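You operate a simulated robot arm through the tools that you are given. There is no shell and no other tool.

You run a simulated two-armed robot. Do the job below in one go: nothing can be reset, and whatever is moved stays where it is left.

TASK
Measure about 200 ml of oats into the teal-handled jug.
Fine: hold the oat tub steady with one hand while the other slides it open, and again to slide it shut; the tub ends where it stood. Set down upright: oat tub. Where these are worked on the way, their far stop is far enough and under half their travel is too little: slider of the oat tub.

It is judged by the outcome, as a careful person would: the job done as asked, and still so three seconds after it is handed in. It fails if anything else is knocked over, pushed out of place, dropped, spilled or broken.

THE ROBOT
Two 6-joint arms with two-finger parallel grippers on one trunk, on a base that drives. Base frame: it is fixed to the floor where the robot stands at the start and does not move with it; the origin is under the middle of the robot, x ahead of it, y to its left, z up. Units: m, rad, N and s.
The left shoulder is at the start at [0.06, 0.187, 1.247], the right one opposite. With the tool pointing down near the work surface each hand reaches from about 0.18 to 0.62 m from the robot's upright axis, wherever it stands, measured 20 degrees to its own side. Places, roughly: slider of the oat tub [0.5, 0, 1]; storage jar (7x8x10 cm) [0.7, 0.3, 0.9]. Payload 1.57 kg a hand.
The TCP of each hand is the grasp point between the finger pads, 0.03 m short of the fingertips. In the tool frame z runs along the fingers and y along their closing line. The gripper opens to 0.11 m. The fingers are 0.024 m wide and 0.012 m thick; the gripper's body (0.048 by 0.112 m) begins 0.078 m behind the TCP.
Orientation is that of the tool frame in the base frame, as a unit quaternion [x, y, z, w]. With the fingers straight down and closing along the base's y, the tool's x points along the base's -x, its y along +y and its z along -z.

THE INTERFACE
- The arms move only by the tool nudge_tool. It takes "left_rows", "right_rows" or both (then of equal length, played together; a hand with none holds still); each is a list of rows, each a list of 3 entries, a list of its own where there are three numbers: the turn, a rotation vector about the tool's x, y, z in units of 4 degrees (1.0 is 4 degrees), then the shift along the tool's x, y, z in units of 25 mm (1.0 is 25 mm), then the closure, from 0 (fully open) to 1 (shut). In form: [[[wx, wy, wz], [dx, dy, dz], hand], ...]. A call has 1 to 20 rows; each row shifts and turns the commanded pose from where the row before left it, along the tool's axes as they then stand. A call with a number of a shift or a turn outside -1 to 1 is refused whole. Rows are played at 5 a second. More than 0.05 m and 0.15 rad between two rows, or a gripper value outside its range, and nothing of the call is played. A pose out of reach is approached as far as the arm can. The call stops where the force on the tool passes 40 N (or 10 N more than at its start, if that is more) or the arm is blocked; 0.2 s more then pass. Each finger travels about 0.153 m/s and halts on what it meets, pressing with about 43 N; the grip force reading is that of the motor and also rises with nothing between the fingers. The clock runs only during rows and for 0.2 s after the last one: add rows that do not move to give the fingers time. It gives the time, the measured TCP pose, the force on the tool (base axes), the opening and the grip force at its end, in the units of the frame above (readings bear some noise), with the torque about the TCP (base axes, N m) and any sound that the robot's microphone picked up.
- Cameras (640 x 400 px; columns grow to the right, rows downward): "scene" is now at [0.0186, -0.0041, 1.7886]; the picture's right is [-0.04, -1.00, 0.00], its down [-0.75, 0.03, -0.66] and it looks along [0.66, -0.03, -0.75] (base axes); focal length 248 px, centre (320, 200). "left" rides on the left gripper at [0.07, -0.016, -0.141] in its tool frame; the picture's right is [0.23, 0.97, 0.00], its down [-0.86, 0.20, -0.48] and it looks along [-0.47, 0.11, 0.88] (tool axes); focal length 222 px, centre (320, 200). "right" rides on the right gripper at [0.07, 0.016, -0.141] in its tool frame; the picture's right is [-0.23, 0.97, 0.00], its down [-0.86, -0.20, -0.48] and it looks along [-0.47, -0.11, 0.88] (tool axes); focal length 222 px, centre (320, 200). There is no depth. A picture from a camera that has moved, and an enlarged one, comes with that camera's place and axes in the base frame and with its lens.
- get_image(camera): a new picture of that camera. No time passes.
- slide_trunk(by): slides the trunk up (or, below 0, down) by that many m; the arms and the scene camera ride with it, the base frame stays. It gives what a move gives, with no picture.
- steer(legs): drives the robot by 1 to 6 legs, each [ahead, left, turn to the left] in m, m and rad, along the robot's own axes; the way and the turn of a leg run together, so that a leg with both is an arc; at most 1.5 m and 3.142 rad a leg. The arms and the cameras ride along, it lands a little off, and it stops where it bumps. It gives what a move gives.
- head_to(pan, tilt): turns the head with the scene camera to pan (to the left, within 1.501 rad either way) and tilt (down, from -0.506 to 1.204), counted from straight ahead of the robot. It gives what a move gives.
- inspect(camera, box): a new picture of the part [left, top, right, bottom] of that camera's present view, enlarged. No time passes.
- sign_off(): hands the job in; it is judged then, once.

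Places have to be worked out from the pictures, the camera data and where the tool is seen. Open the grippers and draw the arms clear of the work before you hand the job in, unless the task says otherwise.

The tools are called as name(argument=value, ...) on one line, values as JSON. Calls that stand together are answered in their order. nudge_tool: Moves the arms, as the interface text tells. Its arguments: {"type":"object","properties":{"left_rows":{"type":"array"},"right_rows":{"type":"array"}},"required":[]} The other tools are called the same way: slide_trunk (by) slides the trunk up or down; steer (legs) drives the base; head_to (pan, tilt) turns the head that bears the scene camera; get_image (camera) takes a picture; inspect (camera, box) takes an enlarged picture of a part of a camera's view; sign_off () hands the job in.

At the start:

```text
time: 0.0
left_tool_pos: [0.4089, 0.2089, 1.3118]
left_orientation: [0.0, 1.0, 0.001, 0.0]
left_force: [1.4, -0.7, 0.6]
left_torque: [-0.06, 0.01, 0.03]
left_opening: 0.1098
left_grasp_force: 0.2
right_tool_pos: [0.388, -0.1219, 1.3438]
right_orientation: [0.0, 1.0, 0.0, 0.0]
right_force: [-0.1, 0.6, -0.4]
right_torque: [0.02, 0.0, 0.01]
right_opening: 0.1102
right_grasp_force: 0.0
trunk travel left (down, up): [-0.875, 0.115]
robot x, y, heading: [-0.0041, -0.0018, 0.005]
head pan, tilt: [-0.042, 0.853]
```

scene: 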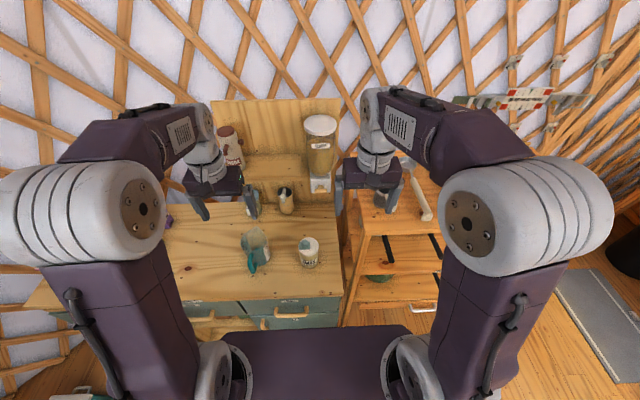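
right: 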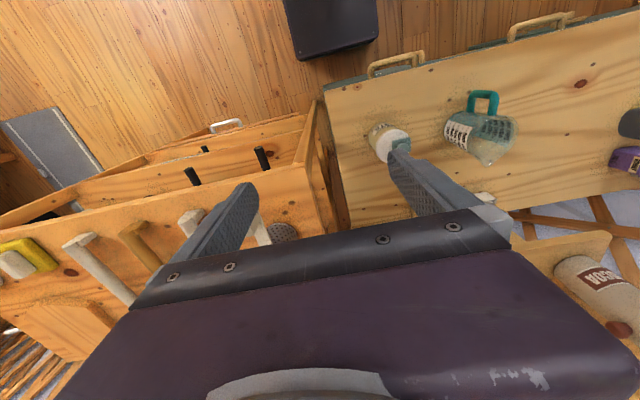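
left: 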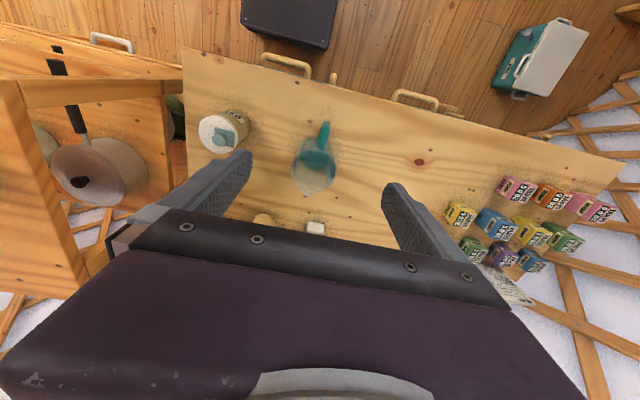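

I'll look closer at the jug, the tub and the rest of the table before moving anything.

inspect(camera="scene", box=[220, 200, 348, 280])

inspect(camera="scene", box=[200, 100, 360, 200])

inspect(camera="right", box=[340, 60, 560, 200])

inspect(camera="left", box=[180, 80, 380, 240])

```text
5.00 times, centred on (284, 240) of scene
camera zoom: at [0.0186, -0.0041, 1.7886], right [-0.04, -1.0, 0.0], down [-0.75, 0.03, -0.66], along [0.66, -0.03, -0.75], focal length 1238 px, centre (500, 0)
```

zoom: 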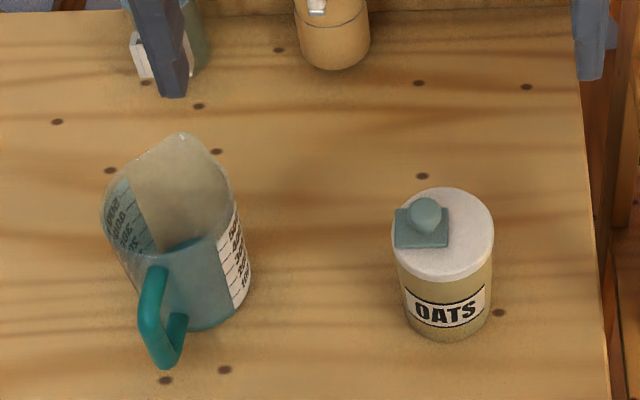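

```text
4.00 times, centred on (280, 150) of scene
camera zoom: at [0.0186, -0.0041, 1.7886], right [-0.04, -1.0, 0.0], down [-0.75, 0.03, -0.66], along [0.66, -0.03, -0.75], focal length 990 px, centre (480, 400)
```

zoom: 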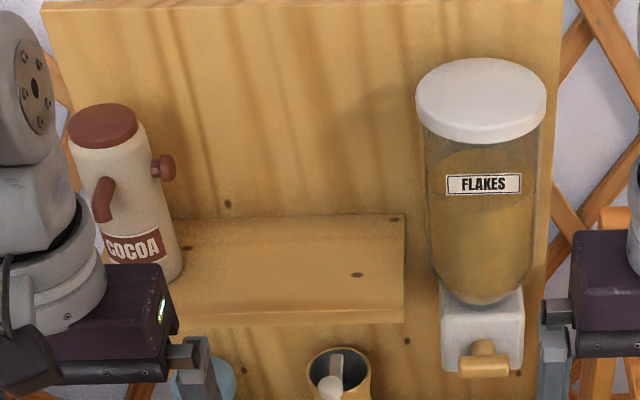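

```text
2.86 times, centred on (450, 130) of right
camera zoom: at [0.3192, -0.1062, 1.4855], right [0.23, 0.97, 0.0], down [0.86, -0.2, 0.48], along [0.47, -0.11, -0.88], focal length 635 px, centre (-51, 400)
```

zoom: 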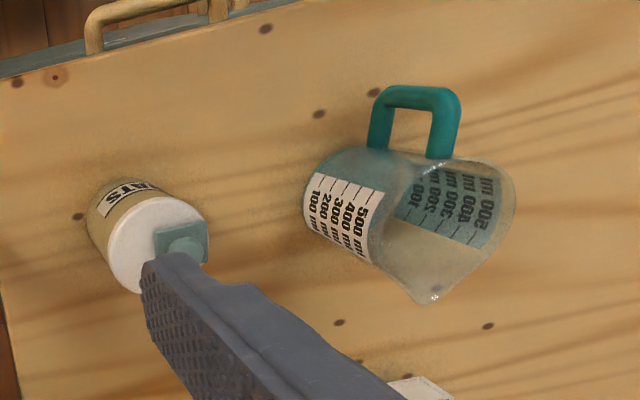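

```text
2.50 times, centred on (280, 160) of left
camera zoom: at [0.3385, 0.1922, 1.4526], right [-0.23, 0.97, 0.0], down [0.86, 0.2, 0.48], along [0.47, 0.11, -0.88], focal length 555 px, centre (420, 300)
```

zoom: 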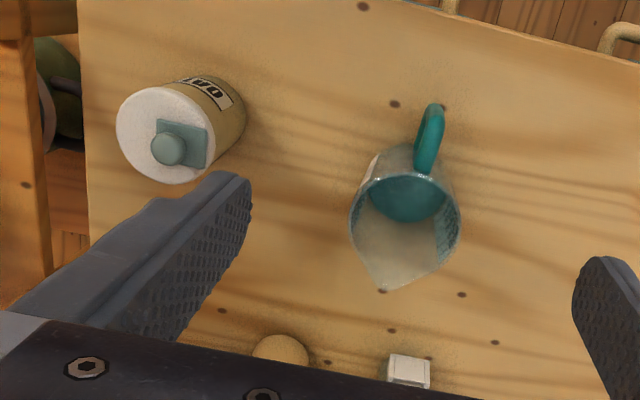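

The knob triangulates to about (0.475, 0.032, 1.037), the table top to about z 0.90, and the jug spout to (0.567, 0.214, 1.015). I'll zoom in more on the lid to work out which way the slider moves.

inspect(camera="scene", box=[292, 230, 328, 272])

inspect(camera="left", box=[190, 100, 254, 160])

inspect(camera="scene", box=[230, 220, 280, 280])

```text
9.52 times, centred on (310, 251) of scene
camera zoom: at [0.0186, -0.0041, 1.7886], right [-0.04, -1.0, 0.0], down [-0.75, 0.03, -0.66], along [0.66, -0.03, -0.75], focal length 2358 px, centre (415, -286)
```

zoom: 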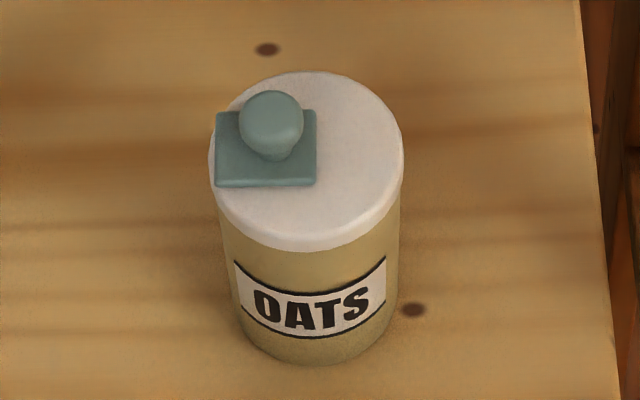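

```text
6.67 times, centred on (222, 130) of left
camera zoom: at [0.3385, 0.1922, 1.4526], right [-0.23, 0.97, 0.0], down [0.86, 0.2, 0.48], along [0.47, 0.11, -0.88], focal length 1481 px, centre (973, 667)
```

zoom: 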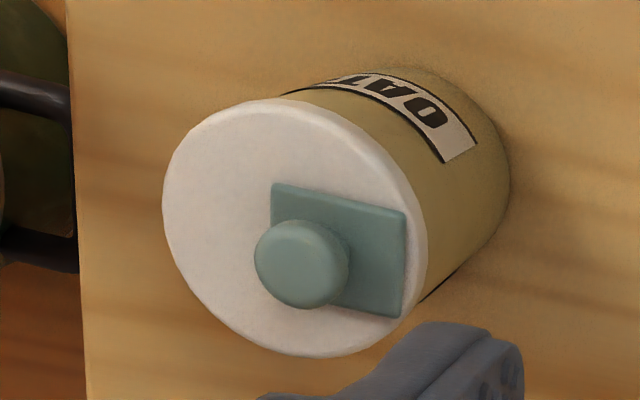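

```text
6.67 times, centred on (255, 250) of scene
camera zoom: at [0.0186, -0.0041, 1.7886], right [-0.04, -1.0, 0.0], down [-0.75, 0.03, -0.66], along [0.66, -0.03, -0.75], focal length 1651 px, centre (753, -133)
```

zoom: 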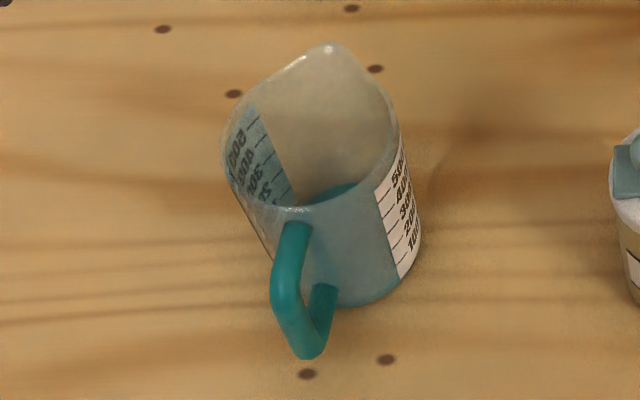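

The plate covers the +y half of the lid, so the slider should open toward −y by about 3 cm. I put the tub axis near (0.478, 0.020) with the lid top at about 1.008. Next I'm checking the cart on the right, since the right wrist would pass over it.

inspect(camera="scene", box=[330, 130, 470, 320])

inspect(camera="right", box=[0, 100, 340, 360])

inspect(camera="left", box=[0, 20, 200, 240])

```text
2.11 times, centred on (400, 225) of scene
camera zoom: at [0.0186, -0.0041, 1.7886], right [-0.04, -1.0, 0.0], down [-0.75, 0.03, -0.66], along [0.66, -0.03, -0.75], focal length 521 px, centre (152, 147)
```

zoom: 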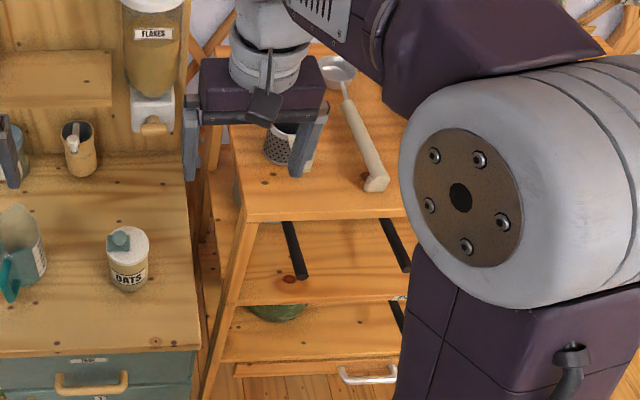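

```text
1.54 times, centred on (170, 230) of right
camera zoom: at [0.3192, -0.1062, 1.4855], right [0.23, 0.97, 0.0], down [0.86, -0.2, 0.48], along [0.47, -0.11, -0.88], focal length 342 px, centre (551, 154)
```

zoom: 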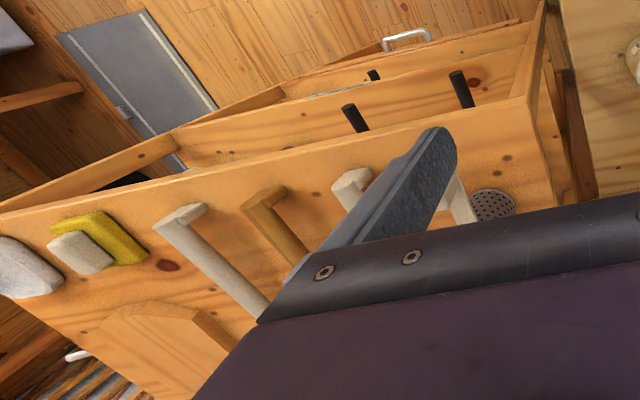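

```text
1.82 times, centred on (100, 130) of left
camera zoom: at [0.3385, 0.1922, 1.4526], right [-0.23, 0.97, 0.0], down [0.86, 0.2, 0.48], along [0.47, 0.11, -0.88], focal length 404 px, centre (720, 327)
```

zoom: 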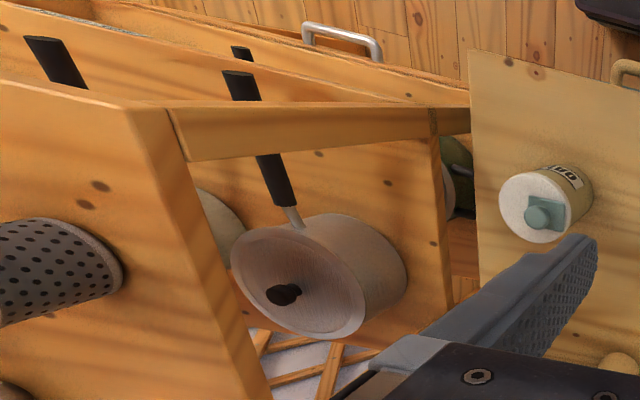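

The rack top on the right is at about z 1.14, with its left side near y −0.17, so a hand coming straight in from −y would hit it. Instead the right hand will grip the tub level, pointing diagonally at +x+y, with its camera on top. I'll start with the yaw while it's still high.

nudge_tool(right_rows=[[[0, 0, 1], [0, 0, 0], 0], [[0, 0, 1], [0, 0, 0], 0], [[0, 0, 1], [0, 0, 0], 0], [[0, 0, 1], [0, 0, 0], 0], [[0, 0, 1], [0, 0, 0], 0], [[0, 0, 1], [0, 0, 0], 0], [[0, 0, 1], [0, 0, 0], 0], [[0, 0, 1], [0, 0, 0], 0], [[0, 0, 1], [0, 0, 0], 0], [[0, 0, 1], [0, 0, 0], 0], [[0, 0, 1], [0, 0, 0], 0], [[0, 0, 1], [0, 0, 0], 0], [[0, 0, 1], [0, 0, 0], 0], [[0, 0, 1], [0, 0, 0], 0], [[0, 0, 1], [0, 0, 0], 0], [[0, 0, 1], [0, 0, 0], 0], [[0, 0, 1], [0, 0, 0], 0], [[0, 0, 1], [0, 0, 0], 0], [[0, 0, 1], [0, 0, 0], 0], [[0, 0, 1], [0, 0, 0], 0]])

```text
time: 4.2
left_tool_pos: [0.4081, 0.2076, 1.3116]
left_orientation: [0.0, 1.0, 0.0, 0.0]
left_force: [-0.6, -0.1, -0.4]
left_torque: [0.01, -0.02, 0.02]
left_opening: 0.1099
left_grasp_force: 0.0
right_tool_pos: [0.3872, -0.1217, 1.3431]
right_orientation: [0.643, 0.766, 0.0, -0.001]
right_force: [0.2, -0.5, -0.4]
right_torque: [0.01, 0.0, -0.02]
right_opening: 0.1103
right_grasp_force: 0.1
trunk travel left (down, up): [-0.875, 0.115]
robot x, y, heading: [-0.0001, 0.0054, 0.001]
head pan, tilt: [-0.042, 0.853]
```

The 80° yaw went through with no trouble. I'll add another 56°, so the camera side faces forward-left.

nudge_tool(right_rows=[[[0, 0, 1], [0, 0, 0], 0], [[0, 0, 1], [0, 0, 0], 0], [[0, 0, 1], [0, 0, 0], 0], [[0, 0, 1], [0, 0, 0], 0], [[0, 0, 1], [0, 0, 0], 0], [[0, 0, 1], [0, 0, 0], 0], [[0, 0, 1], [0, 0, 0], 0], [[0, 0, 1], [0, 0, 0], 0], [[0, 0, 1], [0, 0, 0], 0], [[0, 0, 1], [0, 0, 0], 0], [[0, 0, 1], [0, 0, 0], 0], [[0, 0, 1], [0, 0, 0], 0], [[0, 0, 1], [0, 0, 0], 0], [[0, 0, 1], [0, 0, 0], 0]])

get_image(camera="scene")

```text
time: 7.2
left_tool_pos: [0.409, 0.2077, 1.3113]
left_orientation: [0.0, 1.0, 0.0, 0.0]
left_force: [0.5, 0.2, -0.6]
left_torque: [0.02, 0.0, 0.02]
left_opening: 0.1099
left_grasp_force: 0.1
right_tool_pos: [0.3873, -0.1223, 1.3444]
right_orientation: [0.928, 0.374, 0.001, 0.001]
right_force: [-0.5, 0.3, 0.2]
right_torque: [0.03, 0.03, -0.01]
right_opening: 0.1098
right_grasp_force: 0.0
trunk travel left (down, up): [-0.875, 0.115]
robot x, y, heading: [0.0016, -0.0013, 0.004]
head pan, tilt: [-0.042, 0.853]
```

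```text
taken
camera scene: at [0.0186, -0.0042, 1.7886], right [-0.04, -1.0, 0.0], down [-0.75, 0.03, -0.66], along [0.66, -0.03, -0.75], focal length 248 px, centre (320, 200)
```

scene: 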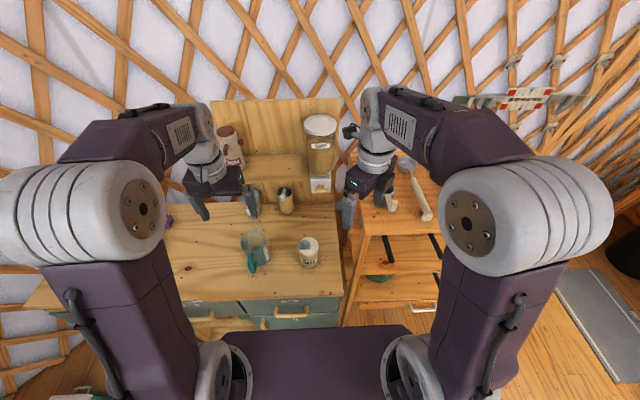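

The tool's x axis now points to azimuth 44°. I'll move the hand over the tub while it's high, then pitch it up toward horizontal.

nudge_tool(right_rows=[[[0, 0, 0], [0.82, -0.196, 0], 0], [[0, 0, 0], [0.82, -0.196, 0], 0], [[0, 0, 0], [0.82, -0.196, 0], 0], [[0, 0, 0], [0.82, -0.196, 0], 0], [[0, 0, 0], [0.82, -0.196, 0], 0], [[0, 0, 0], [0.82, -0.196, 0], 0], [[0, 0, 0], [0.82, -0.196, 0], 0], [[0, 0, 0], [0.82, -0.196, 0], 0], [[0, 1, 0], [0, 0, 0], 0], [[0, 1, 0], [0, 0, 0], 0], [[0, 1, 0], [0, 0, 0], 0], [[0, 1, 0], [0, 0, 0], 0], [[0, 1, 0], [0, 0, 0], 0], [[0, 1, 0], [0, 0, 0], 0], [[0, 1, 0], [0, 0, 0], 0], [[0, 1, 0], [0, 0, 0], 0], [[0, 1, 0], [0, 0, 0], 0], [[0, 1, 0], [0, 0, 0], 0]])

get_image(camera="scene")

```text
time: 11.0
left_tool_pos: [0.4094, 0.2071, 1.3118]
left_orientation: [0.001, 1.0, 0.001, 0.0]
left_force: [-0.1, 0.1, 0.3]
left_torque: [-0.05, 0.0, 0.02]
left_opening: 0.1099
left_grasp_force: 0.1
right_tool_pos: [0.4777, 0.0213, 1.344]
right_orientation: [0.871, 0.352, 0.318, -0.128]
right_force: [0.3, -0.2, 0.2]
right_torque: [-0.03, -0.01, 0.02]
right_opening: 0.1101
right_grasp_force: 0.1
trunk travel left (down, up): [-0.875, 0.115]
robot x, y, heading: [0.0036, 0.0025, -0.003]
head pan, tilt: [-0.042, 0.853]
```

```text
taken
camera scene: at [0.0183, -0.0044, 1.7886], right [-0.04, -1.0, 0.0], down [-0.75, 0.03, -0.66], along [0.66, -0.03, -0.75], focal length 248 px, centre (320, 200)
```

scene: 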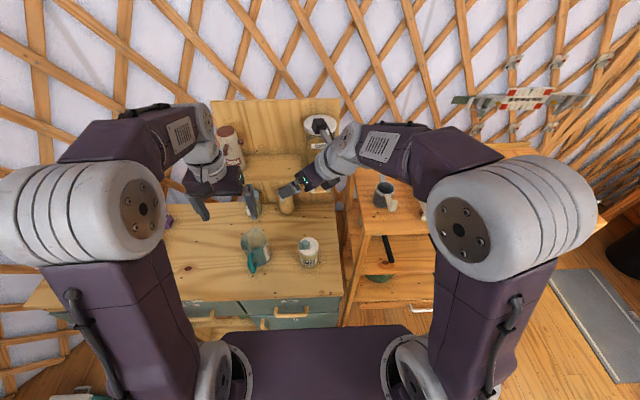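

It's tracking well. I'll finish the pitch to horizontal.

nudge_tool(right_rows=[[[0, 1, 0], [0, 0, 0], 0], [[0, 1, 0], [0, 0, 0], 0], [[0, 1, 0], [0, 0, 0], 0], [[0, 1, 0], [0, 0, 0], 0], [[0, 1, 0], [0, 0, 0], 0], [[0, 1, 0], [0, 0, 0], 0], [[0, 1, 0], [0, 0, 0], 0], [[0, 1, 0], [0, 0, 0], 0], [[0, 1, 0], [0, 0, 0], 0], [[0, 1, 0], [0, 0, 0], 0], [[0, 1, 0], [0, 0, 0], 0], [[0, 1, 0], [0, 0, 0], 0], [[0, 0.5, 0], [0, 0, 0], 0], [[0, 0, 0], [0, 0, 0], 0]])

get_image(camera="scene")

get_image(camera="right")

```text
time: 14.0
left_tool_pos: [0.4089, 0.2081, 1.3108]
left_orientation: [-0.001, 1.0, 0.0, 0.0]
left_force: [-1.0, 0.1, 0.4]
left_torque: [-0.02, 0.0, 0.0]
left_opening: 0.1104
left_grasp_force: 0.0
right_tool_pos: [0.4785, 0.0198, 1.3437]
right_orientation: [0.656, 0.265, 0.655, -0.265]
right_force: [-0.1, 0.8, -0.8]
right_torque: [0.05, 0.01, -0.01]
right_opening: 0.1101
right_grasp_force: 0.1
trunk travel left (down, up): [-0.875, 0.115]
robot x, y, heading: [-0.0001, 0.0043, -0.0]
head pan, tilt: [-0.042, 0.853]
```

```text
taken
camera scene: at [0.0183, -0.0042, 1.7886], right [-0.04, -1.0, 0.0], down [-0.75, 0.03, -0.66], along [0.66, -0.03, -0.75], focal length 248 px, centre (320, 200)
```

scene: 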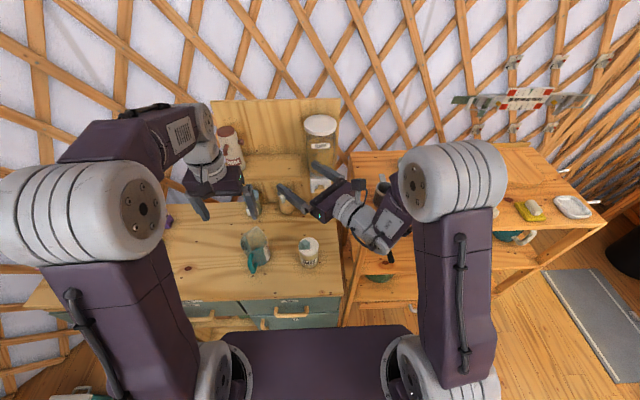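

```text
taken
camera right: at [0.3896, -0.0905, 1.4138], right [0.68, -0.7, -0.23], down [-0.48, -0.19, -0.86], along [0.56, 0.69, -0.47], focal length 222 px, centre (320, 200)
```

right: 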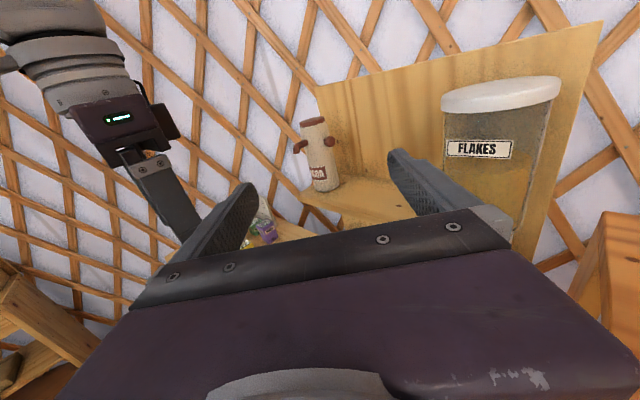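

The right hand is level above the tub. I plan to lower the trunk rather than reach down, which keeps the right forearm clear of the rack. First I'll raise the left hand so it stays clear of the jug.

nudge_tool(left_rows=[[[0, 0, 0], [0, 0, -1], 0], [[0, 0, 0], [0, 0, -1], 0], [[0, 0, 0], [0, 0, -1], 0], [[0, 0, 0], [0, 0, -1], 0], [[0, 0, 0], [0, 0, -1], 0], [[0, 0, 0], [0, 0, -1], 0], [[0, 0, 0], [0, 0, -1], 0], [[0, 0, 0], [0, 0, -1], 0]])

slide_trunk(by=-0.22)

get_image(camera="scene")

get_image(camera="right")

get_image(camera="left")

```text
time: 15.8
left_tool_pos: [0.4031, 0.207, 1.4979]
left_orientation: [0.0, 1.0, -0.001, 0.001]
left_force: [-0.6, 0.1, -0.4]
left_torque: [0.0, -0.02, 0.03]
left_opening: 0.1099
left_grasp_force: 0.0
left hand out of reach, approached as far as the arm can: row 8
right_tool_pos: [0.4778, 0.0199, 1.3431]
right_orientation: [0.656, 0.265, 0.656, -0.265]
right_force: [0.5, -0.2, 0.4]
right_torque: [0.01, 0.01, 0.01]
right_opening: 0.1101
right_grasp_force: 0.1
trunk travel left (down, up): [-0.875, 0.115]
robot x, y, heading: [0.002, 0.0037, 0.003]
head pan, tilt: [-0.042, 0.853]
```

```text
time: 18.1
left_tool_pos: [0.4048, 0.2073, 1.2789]
left_orientation: [0.0, 1.0, 0.0, 0.002]
left_force: [0.4, -0.4, 0.8]
left_torque: [0.02, 0.0, -0.05]
left_opening: 0.1098
left_grasp_force: 0.0
right_tool_pos: [0.4782, 0.0202, 1.1227]
right_orientation: [0.656, 0.265, 0.656, -0.265]
right_force: [0.5, -0.4, -0.2]
right_torque: [0.02, -0.02, 0.02]
right_opening: 0.1101
right_grasp_force: 0.0
trunk travel left (down, up): [-0.655, 0.335]
robot x, y, heading: [-0.0005, -0.0034, 0.002]
head pan, tilt: [-0.042, 0.853]
```

```text
taken
camera scene: at [0.0185, -0.0042, 1.5687], right [-0.04, -1.0, 0.0], down [-0.75, 0.03, -0.66], along [0.66, -0.03, -0.75], focal length 248 px, centre (320, 200)
```

scene: 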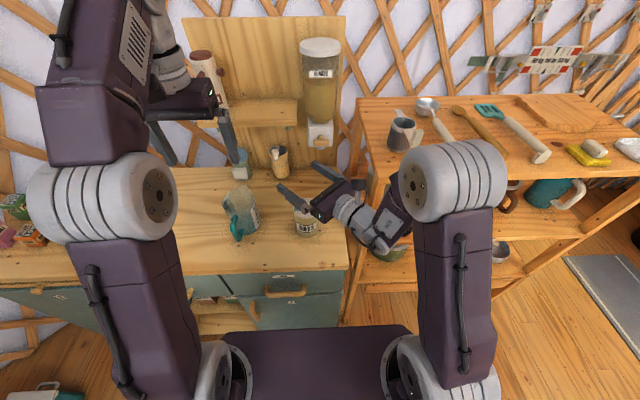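

```text
taken
camera right: at [0.3897, -0.0904, 1.1939], right [0.68, -0.7, -0.23], down [-0.48, -0.19, -0.86], along [0.56, 0.69, -0.47], focal length 222 px, centre (320, 200)
```

right: 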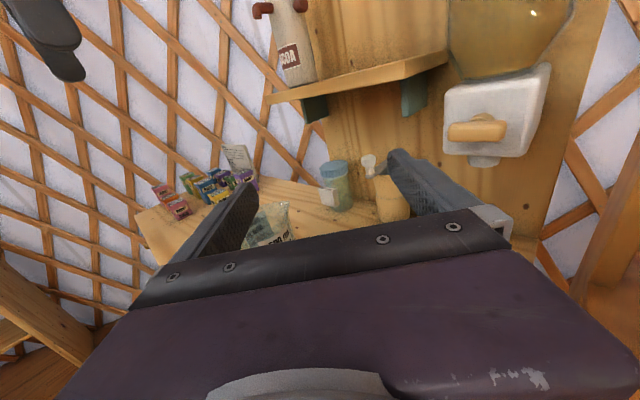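

```text
taken
camera left: at [0.3328, 0.1922, 1.4189], right [-0.23, 0.97, 0.0], down [0.85, 0.2, 0.48], along [0.47, 0.11, -0.88], focal length 222 px, centre (320, 200)
```

left: 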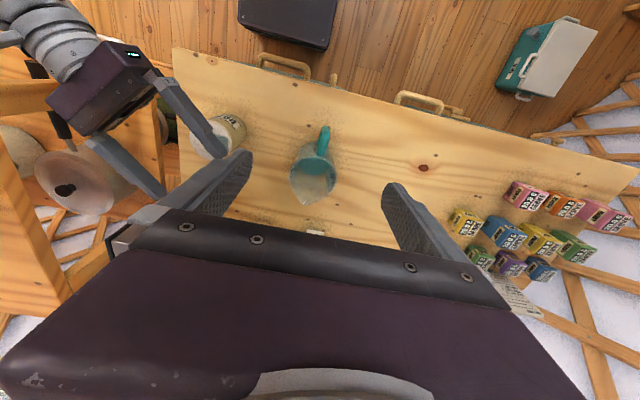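

The lowering was clean. I'll look closer at the tub, the right wrist and the rack front.

inspect(camera="scene", box=[200, 130, 440, 280])

inspect(camera="left", box=[0, 10, 280, 220])

```text
2.67 times, centred on (320, 205) of scene
camera zoom: at [0.0185, -0.0042, 1.5687], right [-0.04, -1.0, 0.0], down [-0.75, 0.03, -0.66], along [0.66, -0.03, -0.75], focal length 660 px, centre (320, 187)
```

zoom: 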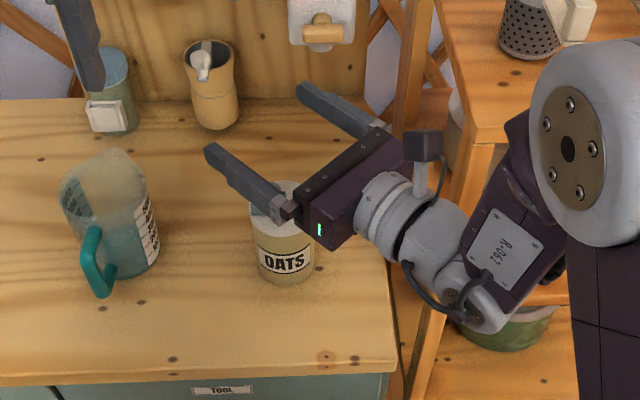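

```text
1.90 times, centred on (140, 115) of left
camera zoom: at [0.3328, 0.1922, 1.4189], right [-0.23, 0.97, 0.0], down [0.85, 0.2, 0.48], along [0.47, 0.11, -0.88], focal length 423 px, centre (663, 362)
```

zoom: 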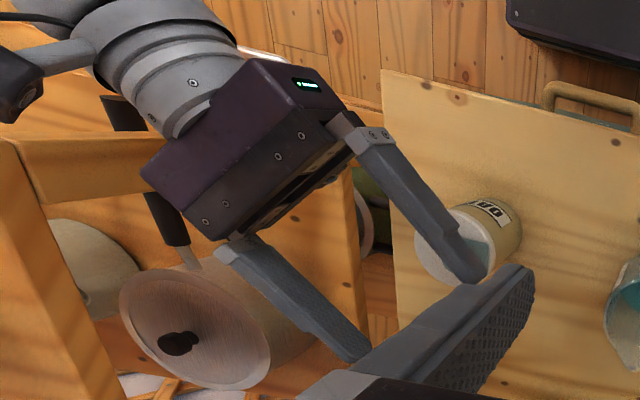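

The wrist is clear of the rack and the forearm will come down in front of it. I'll go partway down with the fingers open around the tub, then check alignment in the right camera.

nudge_tool(right_rows=[[[0, 0, 0], [-0.7, 0.06, 0.06], 0], [[0, 0, 0], [-0.7, 0, 0], 0], [[0, 0, 0], [-0.7, 0, 0], 0], [[0, 0, 0], [-0.7, 0, 0], 0], [[0, 0, 0], [0, 0, 0], 0]])

get_image(camera="right")

inspect(camera="scene", box=[240, 150, 400, 250])

inspect(camera="left", box=[60, 60, 280, 200])

```text
time: 19.3
left_tool_pos: [0.4028, 0.2081, 1.279]
left_orientation: [0.0, 1.0, 0.0, 0.001]
left_force: [0.2, 0.0, 0.1]
left_torque: [0.02, -0.02, -0.04]
left_opening: 0.1099
left_grasp_force: 0.1
right_tool_pos: [0.4819, 0.0221, 1.0538]
right_orientation: [0.656, 0.264, 0.656, -0.264]
right_force: [0.6, 0.0, 0.2]
right_torque: [-0.01, 0.03, -0.01]
right_opening: 0.1101
right_grasp_force: 0.1
trunk travel left (down, up): [-0.655, 0.335]
robot x, y, heading: [-0.0011, -0.0018, -0.003]
head pan, tilt: [-0.042, 0.853]
```

```text
taken
camera right: at [0.3927, -0.0893, 1.1243], right [0.68, -0.7, -0.23], down [-0.48, -0.19, -0.86], along [0.56, 0.69, -0.47], focal length 222 px, centre (320, 200)
```

right: 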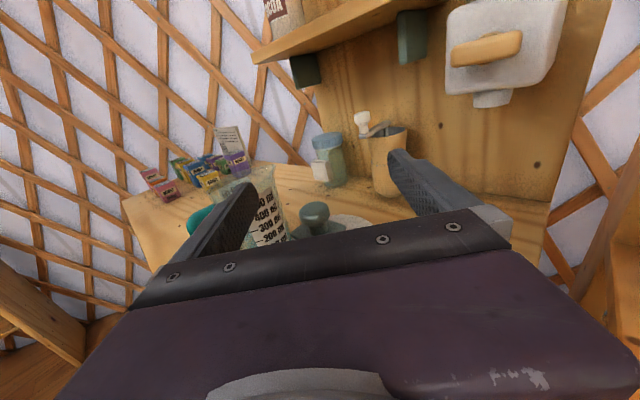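

```text
4.00 times, centred on (320, 200) of scene
camera zoom: at [0.018, -0.0042, 1.5686], right [-0.04, -1.0, 0.0], down [-0.75, 0.03, -0.66], along [0.66, -0.03, -0.75], focal length 990 px, centre (320, 200)
```

zoom: 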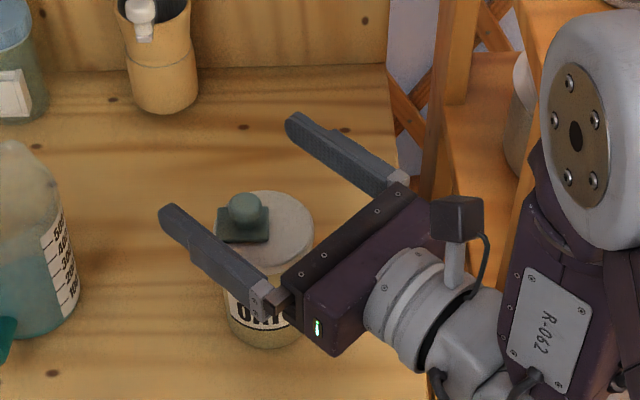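

```text
2.86 times, centred on (170, 130) of left
camera zoom: at [0.3324, 0.1923, 1.419], right [-0.23, 0.97, 0.0], down [0.85, 0.2, 0.48], along [0.47, 0.11, -0.88], focal length 635 px, centre (749, 400)
```

zoom: 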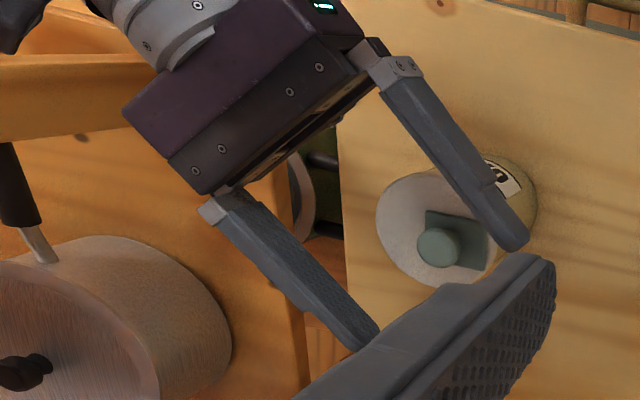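

The lid centre reads (0.480, 0.019), so it sits centred between the fingers to about 3 mm. I'll lower to z≈0.965 and close gently.

nudge_tool(right_rows=[[[0, 0, 0], [-0.6, 0, -0.06], 0], [[0, 0, 0], [-0.6, 0, -0.06], 0], [[0, 0, 0], [-0.6, 0, 0], 0], [[0, 0, 0], [-0.6, 0, 0], 0], [[0, 0, 0], [-0.6, 0, 0], 0], [[0, 0, 0], [-0.55, 0, 0], 0], [[0, 0, 0], [0, 0, 0], 0]])

inspect(camera="scene", box=[240, 150, 400, 250])

get_image(camera="right")

inspect(camera="left", box=[60, 60, 280, 200])

```text
time: 20.9
left_tool_pos: [0.4041, 0.208, 1.2777]
left_orientation: [0.0, 1.0, 0.0, 0.002]
left_force: [0.5, -0.6, -0.3]
left_torque: [-0.02, -0.04, -0.03]
left_opening: 0.1103
left_grasp_force: 0.2
right_tool_pos: [0.4795, 0.0195, 0.9647]
right_orientation: [0.655, 0.265, 0.656, -0.265]
right_force: [-1.0, -0.1, 0.2]
right_torque: [0.02, -0.02, 0.03]
right_opening: 0.1099
right_grasp_force: 0.0
trunk travel left (down, up): [-0.655, 0.335]
robot x, y, heading: [0.0002, 0.0006, -0.001]
head pan, tilt: [-0.042, 0.853]
```

```text
4.00 times, centred on (320, 200) of scene
camera zoom: at [0.0183, -0.0042, 1.5686], right [-0.04, -1.0, 0.0], down [-0.75, 0.03, -0.66], along [0.66, -0.03, -0.75], focal length 990 px, centre (320, 200)
```

zoom: 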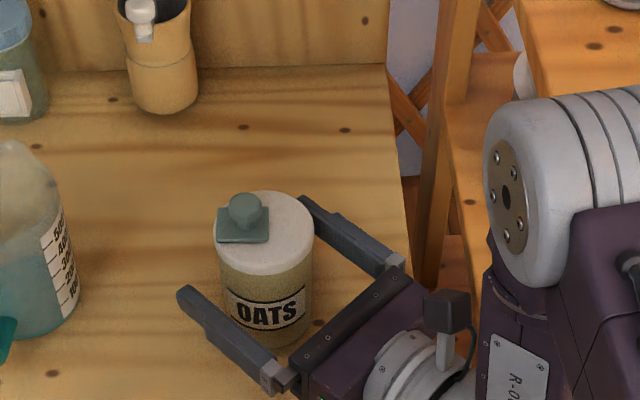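

```text
taken
camera right: at [0.3899, -0.0919, 1.035], right [0.68, -0.7, -0.23], down [-0.48, -0.19, -0.86], along [0.56, 0.69, -0.47], focal length 222 px, centre (320, 200)
```

right: 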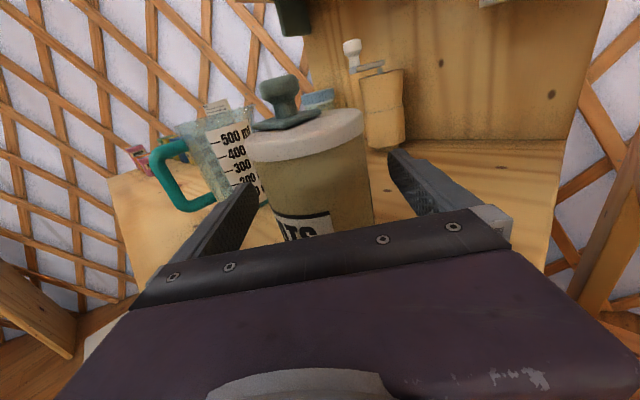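

```text
2.86 times, centred on (170, 130) of left
camera zoom: at [0.3326, 0.1923, 1.4189], right [-0.23, 0.97, 0.0], down [0.85, 0.2, 0.48], along [0.47, 0.11, -0.88], focal length 635 px, centre (749, 400)
```

zoom: 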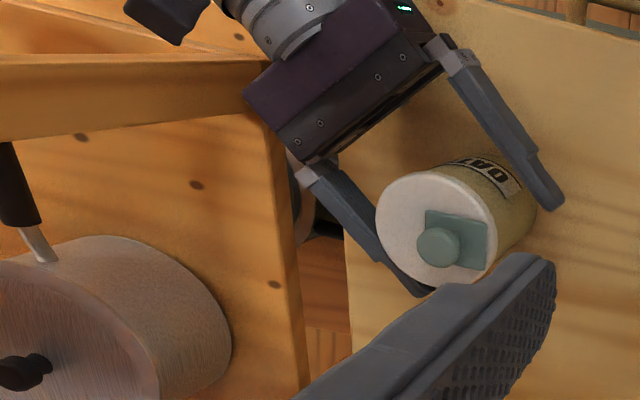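

The tub sits between the fingers. I'm closing the right gripper in steps.

nudge_tool(right_rows=[[[0, 0, 0], [0, 0, 0], 0.15], [[0, 0, 0], [0, 0, 0], 0.25], [[0, 0, 0], [0, 0, 0], 0.32], [[0, 0, 0], [0, 0, 0], 0.38], [[0, 0, 0], [0, 0, 0], 0.45], [[0, 0, 0], [0, 0, 0], 0.6], [[0, 0, 0], [0, 0, 0], 0.8], [[0, 0, 0], [0, 0, 0], 1], [[0, 0, 0], [0, 0, 0], 1], [[0, 0, 0], [0, 0, 0], 1]])

inspect(camera="scene", box=[240, 150, 400, 250])

get_image(camera="right")

```text
time: 23.1
left_tool_pos: [0.4045, 0.2068, 1.2772]
left_orientation: [0.001, 1.0, 0.0, 0.002]
left_force: [0.3, -0.1, -0.1]
left_torque: [-0.02, 0.03, -0.01]
left_opening: 0.1097
left_grasp_force: 0.1
right_tool_pos: [0.4785, 0.0176, 0.9649]
right_orientation: [0.656, 0.265, 0.656, -0.264]
right_force: [-0.9, 0.5, 0.6]
right_torque: [-0.01, 0.0, -0.02]
right_opening: 0.0695
right_grasp_force: 43.5
trunk travel left (down, up): [-0.655, 0.335]
robot x, y, heading: [0.0, -0.0009, -0.0]
head pan, tilt: [-0.042, 0.853]
```

```text
4.00 times, centred on (320, 200) of scene
camera zoom: at [0.0185, -0.0041, 1.5686], right [-0.04, -1.0, 0.0], down [-0.75, 0.03, -0.66], along [0.66, -0.03, -0.75], focal length 990 px, centre (320, 200)
```

zoom: 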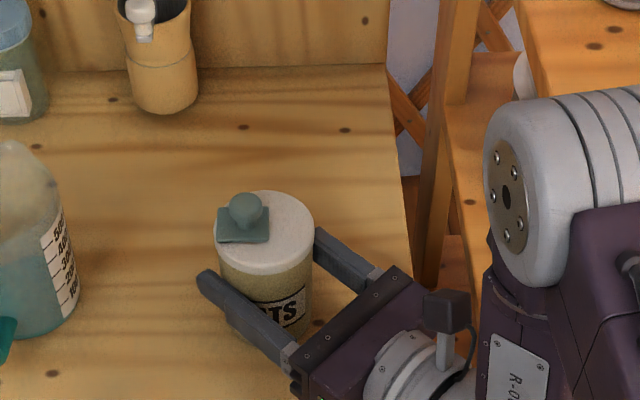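

```text
taken
camera right: at [0.39, -0.0919, 1.0351], right [0.68, -0.7, -0.23], down [-0.48, -0.19, -0.86], along [0.56, 0.69, -0.47], focal length 222 px, centre (320, 200)
```

right: 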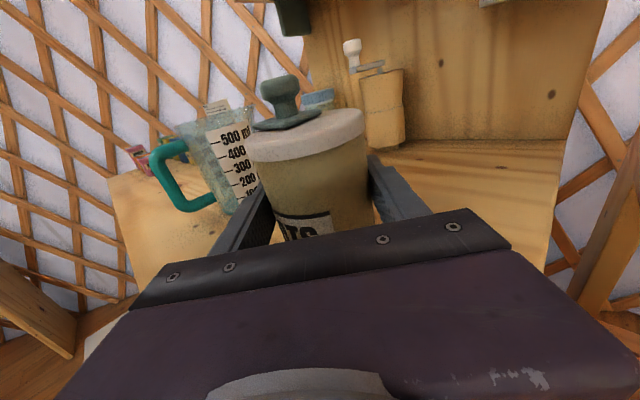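

The tub is gripped (opening 0.0695) and hasn't shifted. The knob head is at about (0.484, 0.033, 1.035), so I'll bring the left hand over it with the fingers partly closed.

nudge_tool(left_rows=[[[0, 0, 0], [-0.4, -0.87, 0], 0.2], [[0, 0, 0], [-0.4, -0.87, 0], 0.4], [[0, 0, 0], [-0.4, -0.87, 0], 0.545], [[0, 0, 0], [-0.4, -0.87, 0], 0.545], [[0, 0, 0], [-0.4, -0.87, 0], 0.545], [[0, 0, 0], [-0.4, -0.87, 0], 0.545], [[0, 0, 0], [-0.4, -0.87, 0], 0.545], [[0, 0, 0], [-0.4, -0.87, 0], 0.545], [[0, 0, 0], [0, 0, 1], 0.545], [[0, 0, 0], [0, 0, 1], 0.545], [[0, 0, 0], [0, 0, 1], 0.545], [[0, 0, 0], [0, 0, 1], 0.545], [[0, 0, 0], [0, 0, 1], 0.545], [[0, 0, 0], [0, 0, 0], 0.545]])

get_image(camera="scene")

get_image(camera="left")

get_image(camera="right")

```text
time: 26.1
left_tool_pos: [0.4436, 0.045, 1.1051]
left_orientation: [0.0, 1.0, 0.0, 0.002]
left_force: [-0.6, 0.0, -0.1]
left_torque: [-0.01, -0.03, 0.01]
left_opening: 0.0505
left_grasp_force: 0.0
left hand out of reach, approached as far as the arm can: row 1, 2, 3, 4, 5, 6, 7, 8
right_tool_pos: [0.4791, 0.0183, 0.9639]
right_orientation: [0.656, 0.265, 0.655, -0.265]
right_force: [-0.1, -0.2, -0.6]
right_torque: [0.0, -0.04, 0.0]
right_opening: 0.0693
right_grasp_force: 42.6
trunk travel left (down, up): [-0.655, 0.335]
robot x, y, heading: [-0.0007, -0.0013, -0.002]
head pan, tilt: [-0.042, 0.853]
```

```text
taken
camera scene: at [0.0186, -0.0042, 1.5686], right [-0.04, -1.0, 0.0], down [-0.75, 0.03, -0.66], along [0.66, -0.03, -0.75], focal length 248 px, centre (320, 200)
```

scene: 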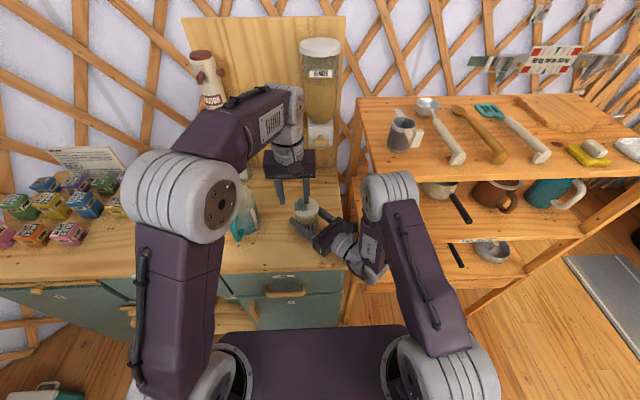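

```text
taken
camera left: at [0.3722, 0.0302, 1.246], right [-0.23, 0.97, 0.0], down [0.85, 0.2, 0.48], along [0.47, 0.11, -0.88], focal length 222 px, centre (320, 200)
```

left: 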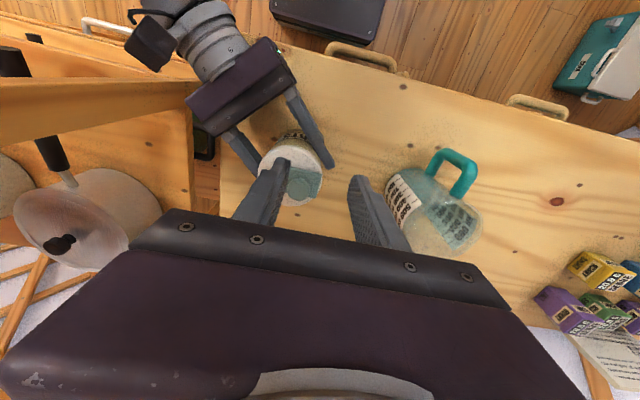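

```text
taken
camera right: at [0.3901, -0.092, 1.0351], right [0.68, -0.7, -0.23], down [-0.48, -0.19, -0.86], along [0.56, 0.69, -0.47], focal length 222 px, centre (320, 200)
```

right: 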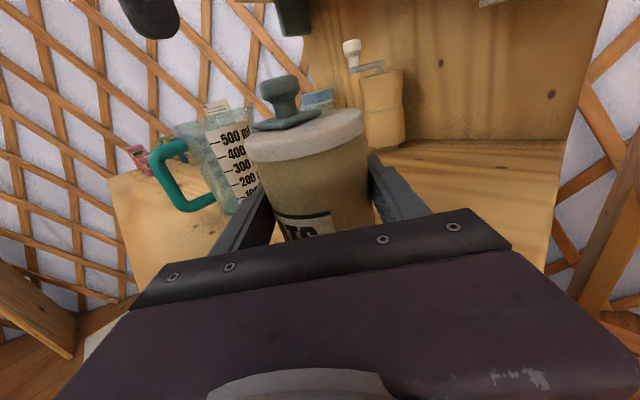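

The left hand fell short while it was high but is fine now at z 1.105. I'll move it over the knob at (0.484, 0.033).

nudge_tool(left_rows=[[[0, 0, 0], [-0.5, -0.16, 0], 0.545], [[0, 0, 0], [-0.5, -0.16, 0], 0.545], [[0, 0, 0], [-0.6, -0.16, 0], 0.545], [[0, 0, 0], [0, 0, 0], 0.545]])

get_image(camera="left")

get_image(camera="right")

inspect(camera="scene", box=[220, 140, 380, 260])

```text
time: 27.1
left_tool_pos: [0.4838, 0.0315, 1.1054]
left_orientation: [0.0, 1.0, 0.0, 0.002]
left_force: [-0.2, 0.3, -0.8]
left_torque: [0.02, -0.02, 0.0]
left_opening: 0.0504
left_grasp_force: 0.1
right_tool_pos: [0.4788, 0.0176, 0.965]
right_orientation: [0.656, 0.264, 0.656, -0.264]
right_force: [0.7, 0.5, -0.1]
right_torque: [0.03, -0.02, -0.04]
right_opening: 0.0696
right_grasp_force: 43.1
trunk travel left (down, up): [-0.655, 0.335]
robot x, y, heading: [-0.0024, 0.0017, -0.004]
head pan, tilt: [-0.042, 0.853]
```

```text
taken
camera left: at [0.412, 0.0168, 1.2463], right [-0.23, 0.97, 0.0], down [0.85, 0.2, 0.48], along [0.47, 0.11, -0.88], focal length 222 px, centre (320, 200)
```

left: 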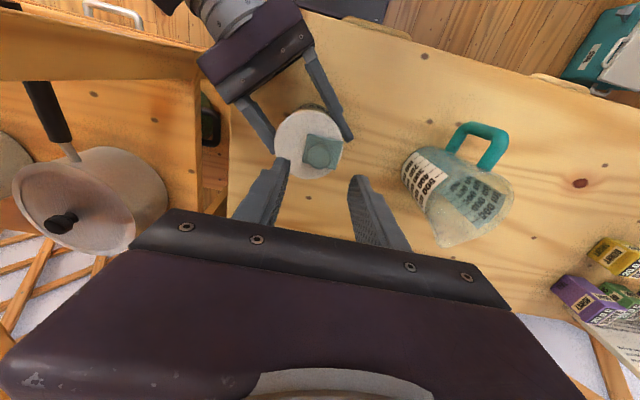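

```text
taken
camera right: at [0.3901, -0.0919, 1.0351], right [0.68, -0.7, -0.23], down [-0.48, -0.19, -0.85], along [0.56, 0.69, -0.47], focal length 222 px, centre (320, 200)
```

right: 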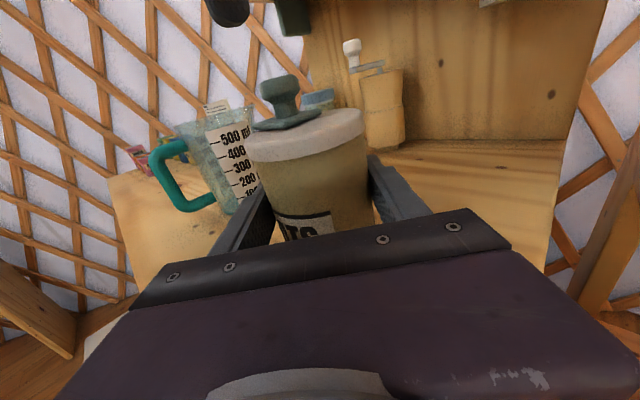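

```text
3.33 times, centred on (300, 200) of scene
camera zoom: at [0.0185, -0.0041, 1.5686], right [-0.04, -1.0, 0.0], down [-0.75, 0.03, -0.66], along [0.66, -0.03, -0.75], focal length 825 px, centre (387, 200)
```

zoom: 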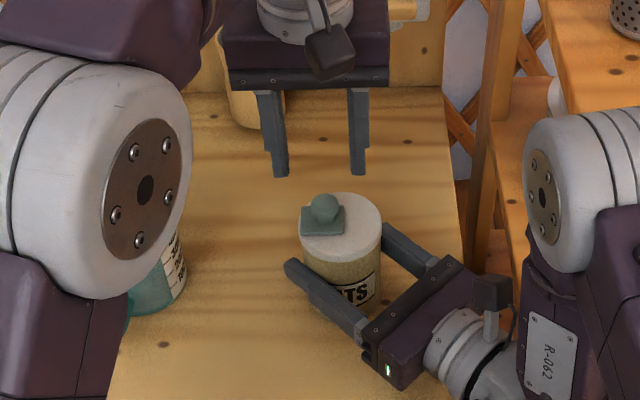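

The knob reads (0.479, 0.033) from both cameras, with the left fingers on either side of it in y. I'll descend until the tips are level with the knob head.

nudge_tool(left_rows=[[[0, 0, 0], [0.12, 0.04, 0.6], 0.545], [[0, 0, 0], [0, 0, 0.6], 0.545], [[0, 0, 0], [0, 0, 0.5], 0.545], [[0, 0, 0], [0, 0, 0.5], 0.545], [[0, 0, 0], [0, 0, 0], 0.545]])

get_image(camera="left")

get_image(camera="right")

inspect(camera="scene", box=[260, 170, 340, 230])

```text
time: 28.3
left_tool_pos: [0.4797, 0.0337, 1.049]
left_orientation: [0.0, 1.0, 0.0, 0.002]
left_force: [-0.2, 0.9, 0.8]
left_torque: [0.03, 0.01, 0.03]
left_opening: 0.0503
left_grasp_force: 0.0
right_tool_pos: [0.4786, 0.0183, 0.9652]
right_orientation: [0.656, 0.265, 0.655, -0.265]
right_force: [-0.8, 0.4, 0.7]
right_torque: [0.03, 0.0, -0.03]
right_opening: 0.0697
right_grasp_force: 43.2
trunk travel left (down, up): [-0.655, 0.335]
robot x, y, heading: [0.0027, -0.0007, 0.006]
head pan, tilt: [-0.042, 0.853]
```

```text
taken
camera left: at [0.4082, 0.0179, 1.1921], right [-0.23, 0.97, 0.0], down [0.85, 0.2, 0.48], along [0.47, 0.11, -0.88], focal length 222 px, centre (320, 200)
```

left: 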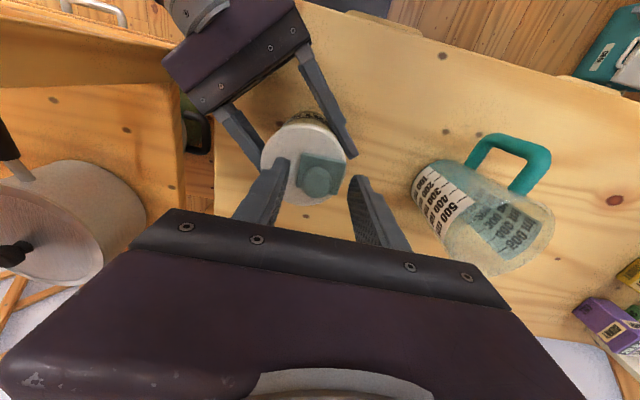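

```text
taken
camera right: at [0.3901, -0.092, 1.0351], right [0.68, -0.7, -0.23], down [-0.48, -0.19, -0.85], along [0.56, 0.69, -0.47], focal length 222 px, centre (320, 200)
```

right: 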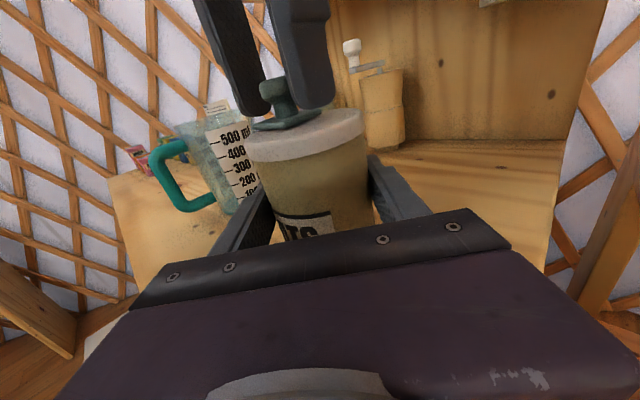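

```text
6.67 times, centred on (300, 200) of scene
camera zoom: at [0.0187, -0.0042, 1.5686], right [-0.04, -1.0, 0.0], down [-0.75, 0.03, -0.66], along [0.66, -0.03, -0.75], focal length 1651 px, centre (453, 200)
```

zoom: 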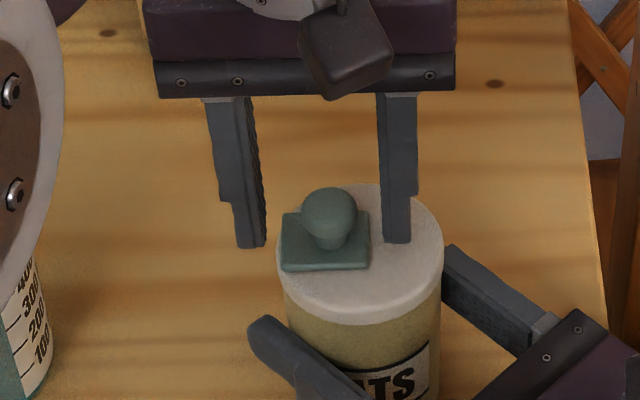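

The fingers straddle the knob just above the plate. I'll narrow the gap and push toward −y in small steps, with the right hand holding the tub.

nudge_tool(left_rows=[[[0, 0, 0], [0, 0, 0], 0.62], [[0, 0, 0], [0, 0, 0], 0.69], [[0, 0, 0], [0, 0, 0], 0.69], [[0, 0, 0], [0, -0.2, 0], 0.69], [[0, 0, 0], [0, -0.2, 0], 0.69], [[0, 0, 0], [0, -0.2, 0], 0.69], [[0, 0, 0], [0, -0.2, 0], 0.69], [[0, 0, 0], [0, 0, 0], 0.69]])

get_image(camera="right")

inspect(camera="scene", box=[260, 170, 340, 230])

```text
time: 30.1
left_tool_pos: [0.48, 0.013, 1.0496]
left_orientation: [0.0, 1.0, 0.0, 0.002]
left_force: [-0.2, 0.8, 0.3]
left_torque: [0.04, -0.02, 0.04]
left_opening: 0.0339
left_grasp_force: 0.2
right_tool_pos: [0.4791, 0.0191, 0.9645]
right_orientation: [0.655, 0.265, 0.656, -0.265]
right_force: [1.1, 0.2, 0.7]
right_torque: [-0.08, 0.02, 0.01]
right_opening: 0.0697
right_grasp_force: 43.0
trunk travel left (down, up): [-0.655, 0.335]
robot x, y, heading: [0.002, 0.001, 0.002]
head pan, tilt: [-0.042, 0.853]
```

```text
taken
camera right: at [0.3901, -0.092, 1.0351], right [0.68, -0.7, -0.23], down [-0.48, -0.19, -0.86], along [0.56, 0.69, -0.47], focal length 222 px, centre (320, 200)
```

right: 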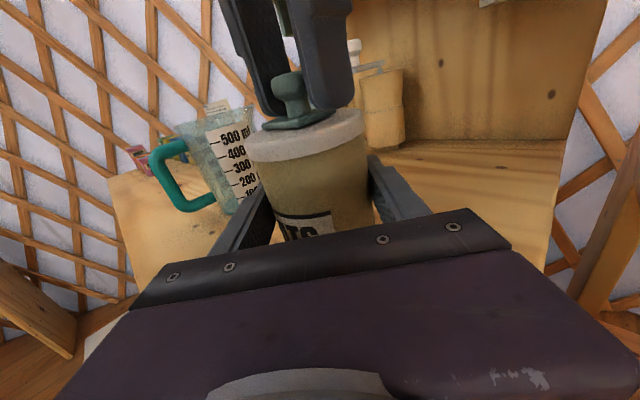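

```text
6.67 times, centred on (300, 200) of scene
camera zoom: at [0.0187, -0.0043, 1.5686], right [-0.04, -1.0, 0.0], down [-0.75, 0.03, -0.66], along [0.66, -0.03, -0.75], focal length 1651 px, centre (453, 200)
```

zoom: 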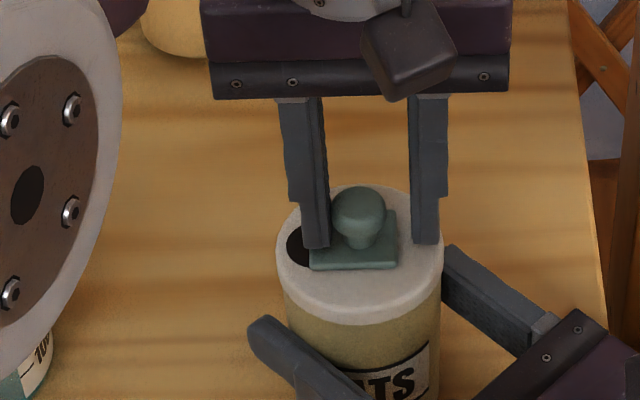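

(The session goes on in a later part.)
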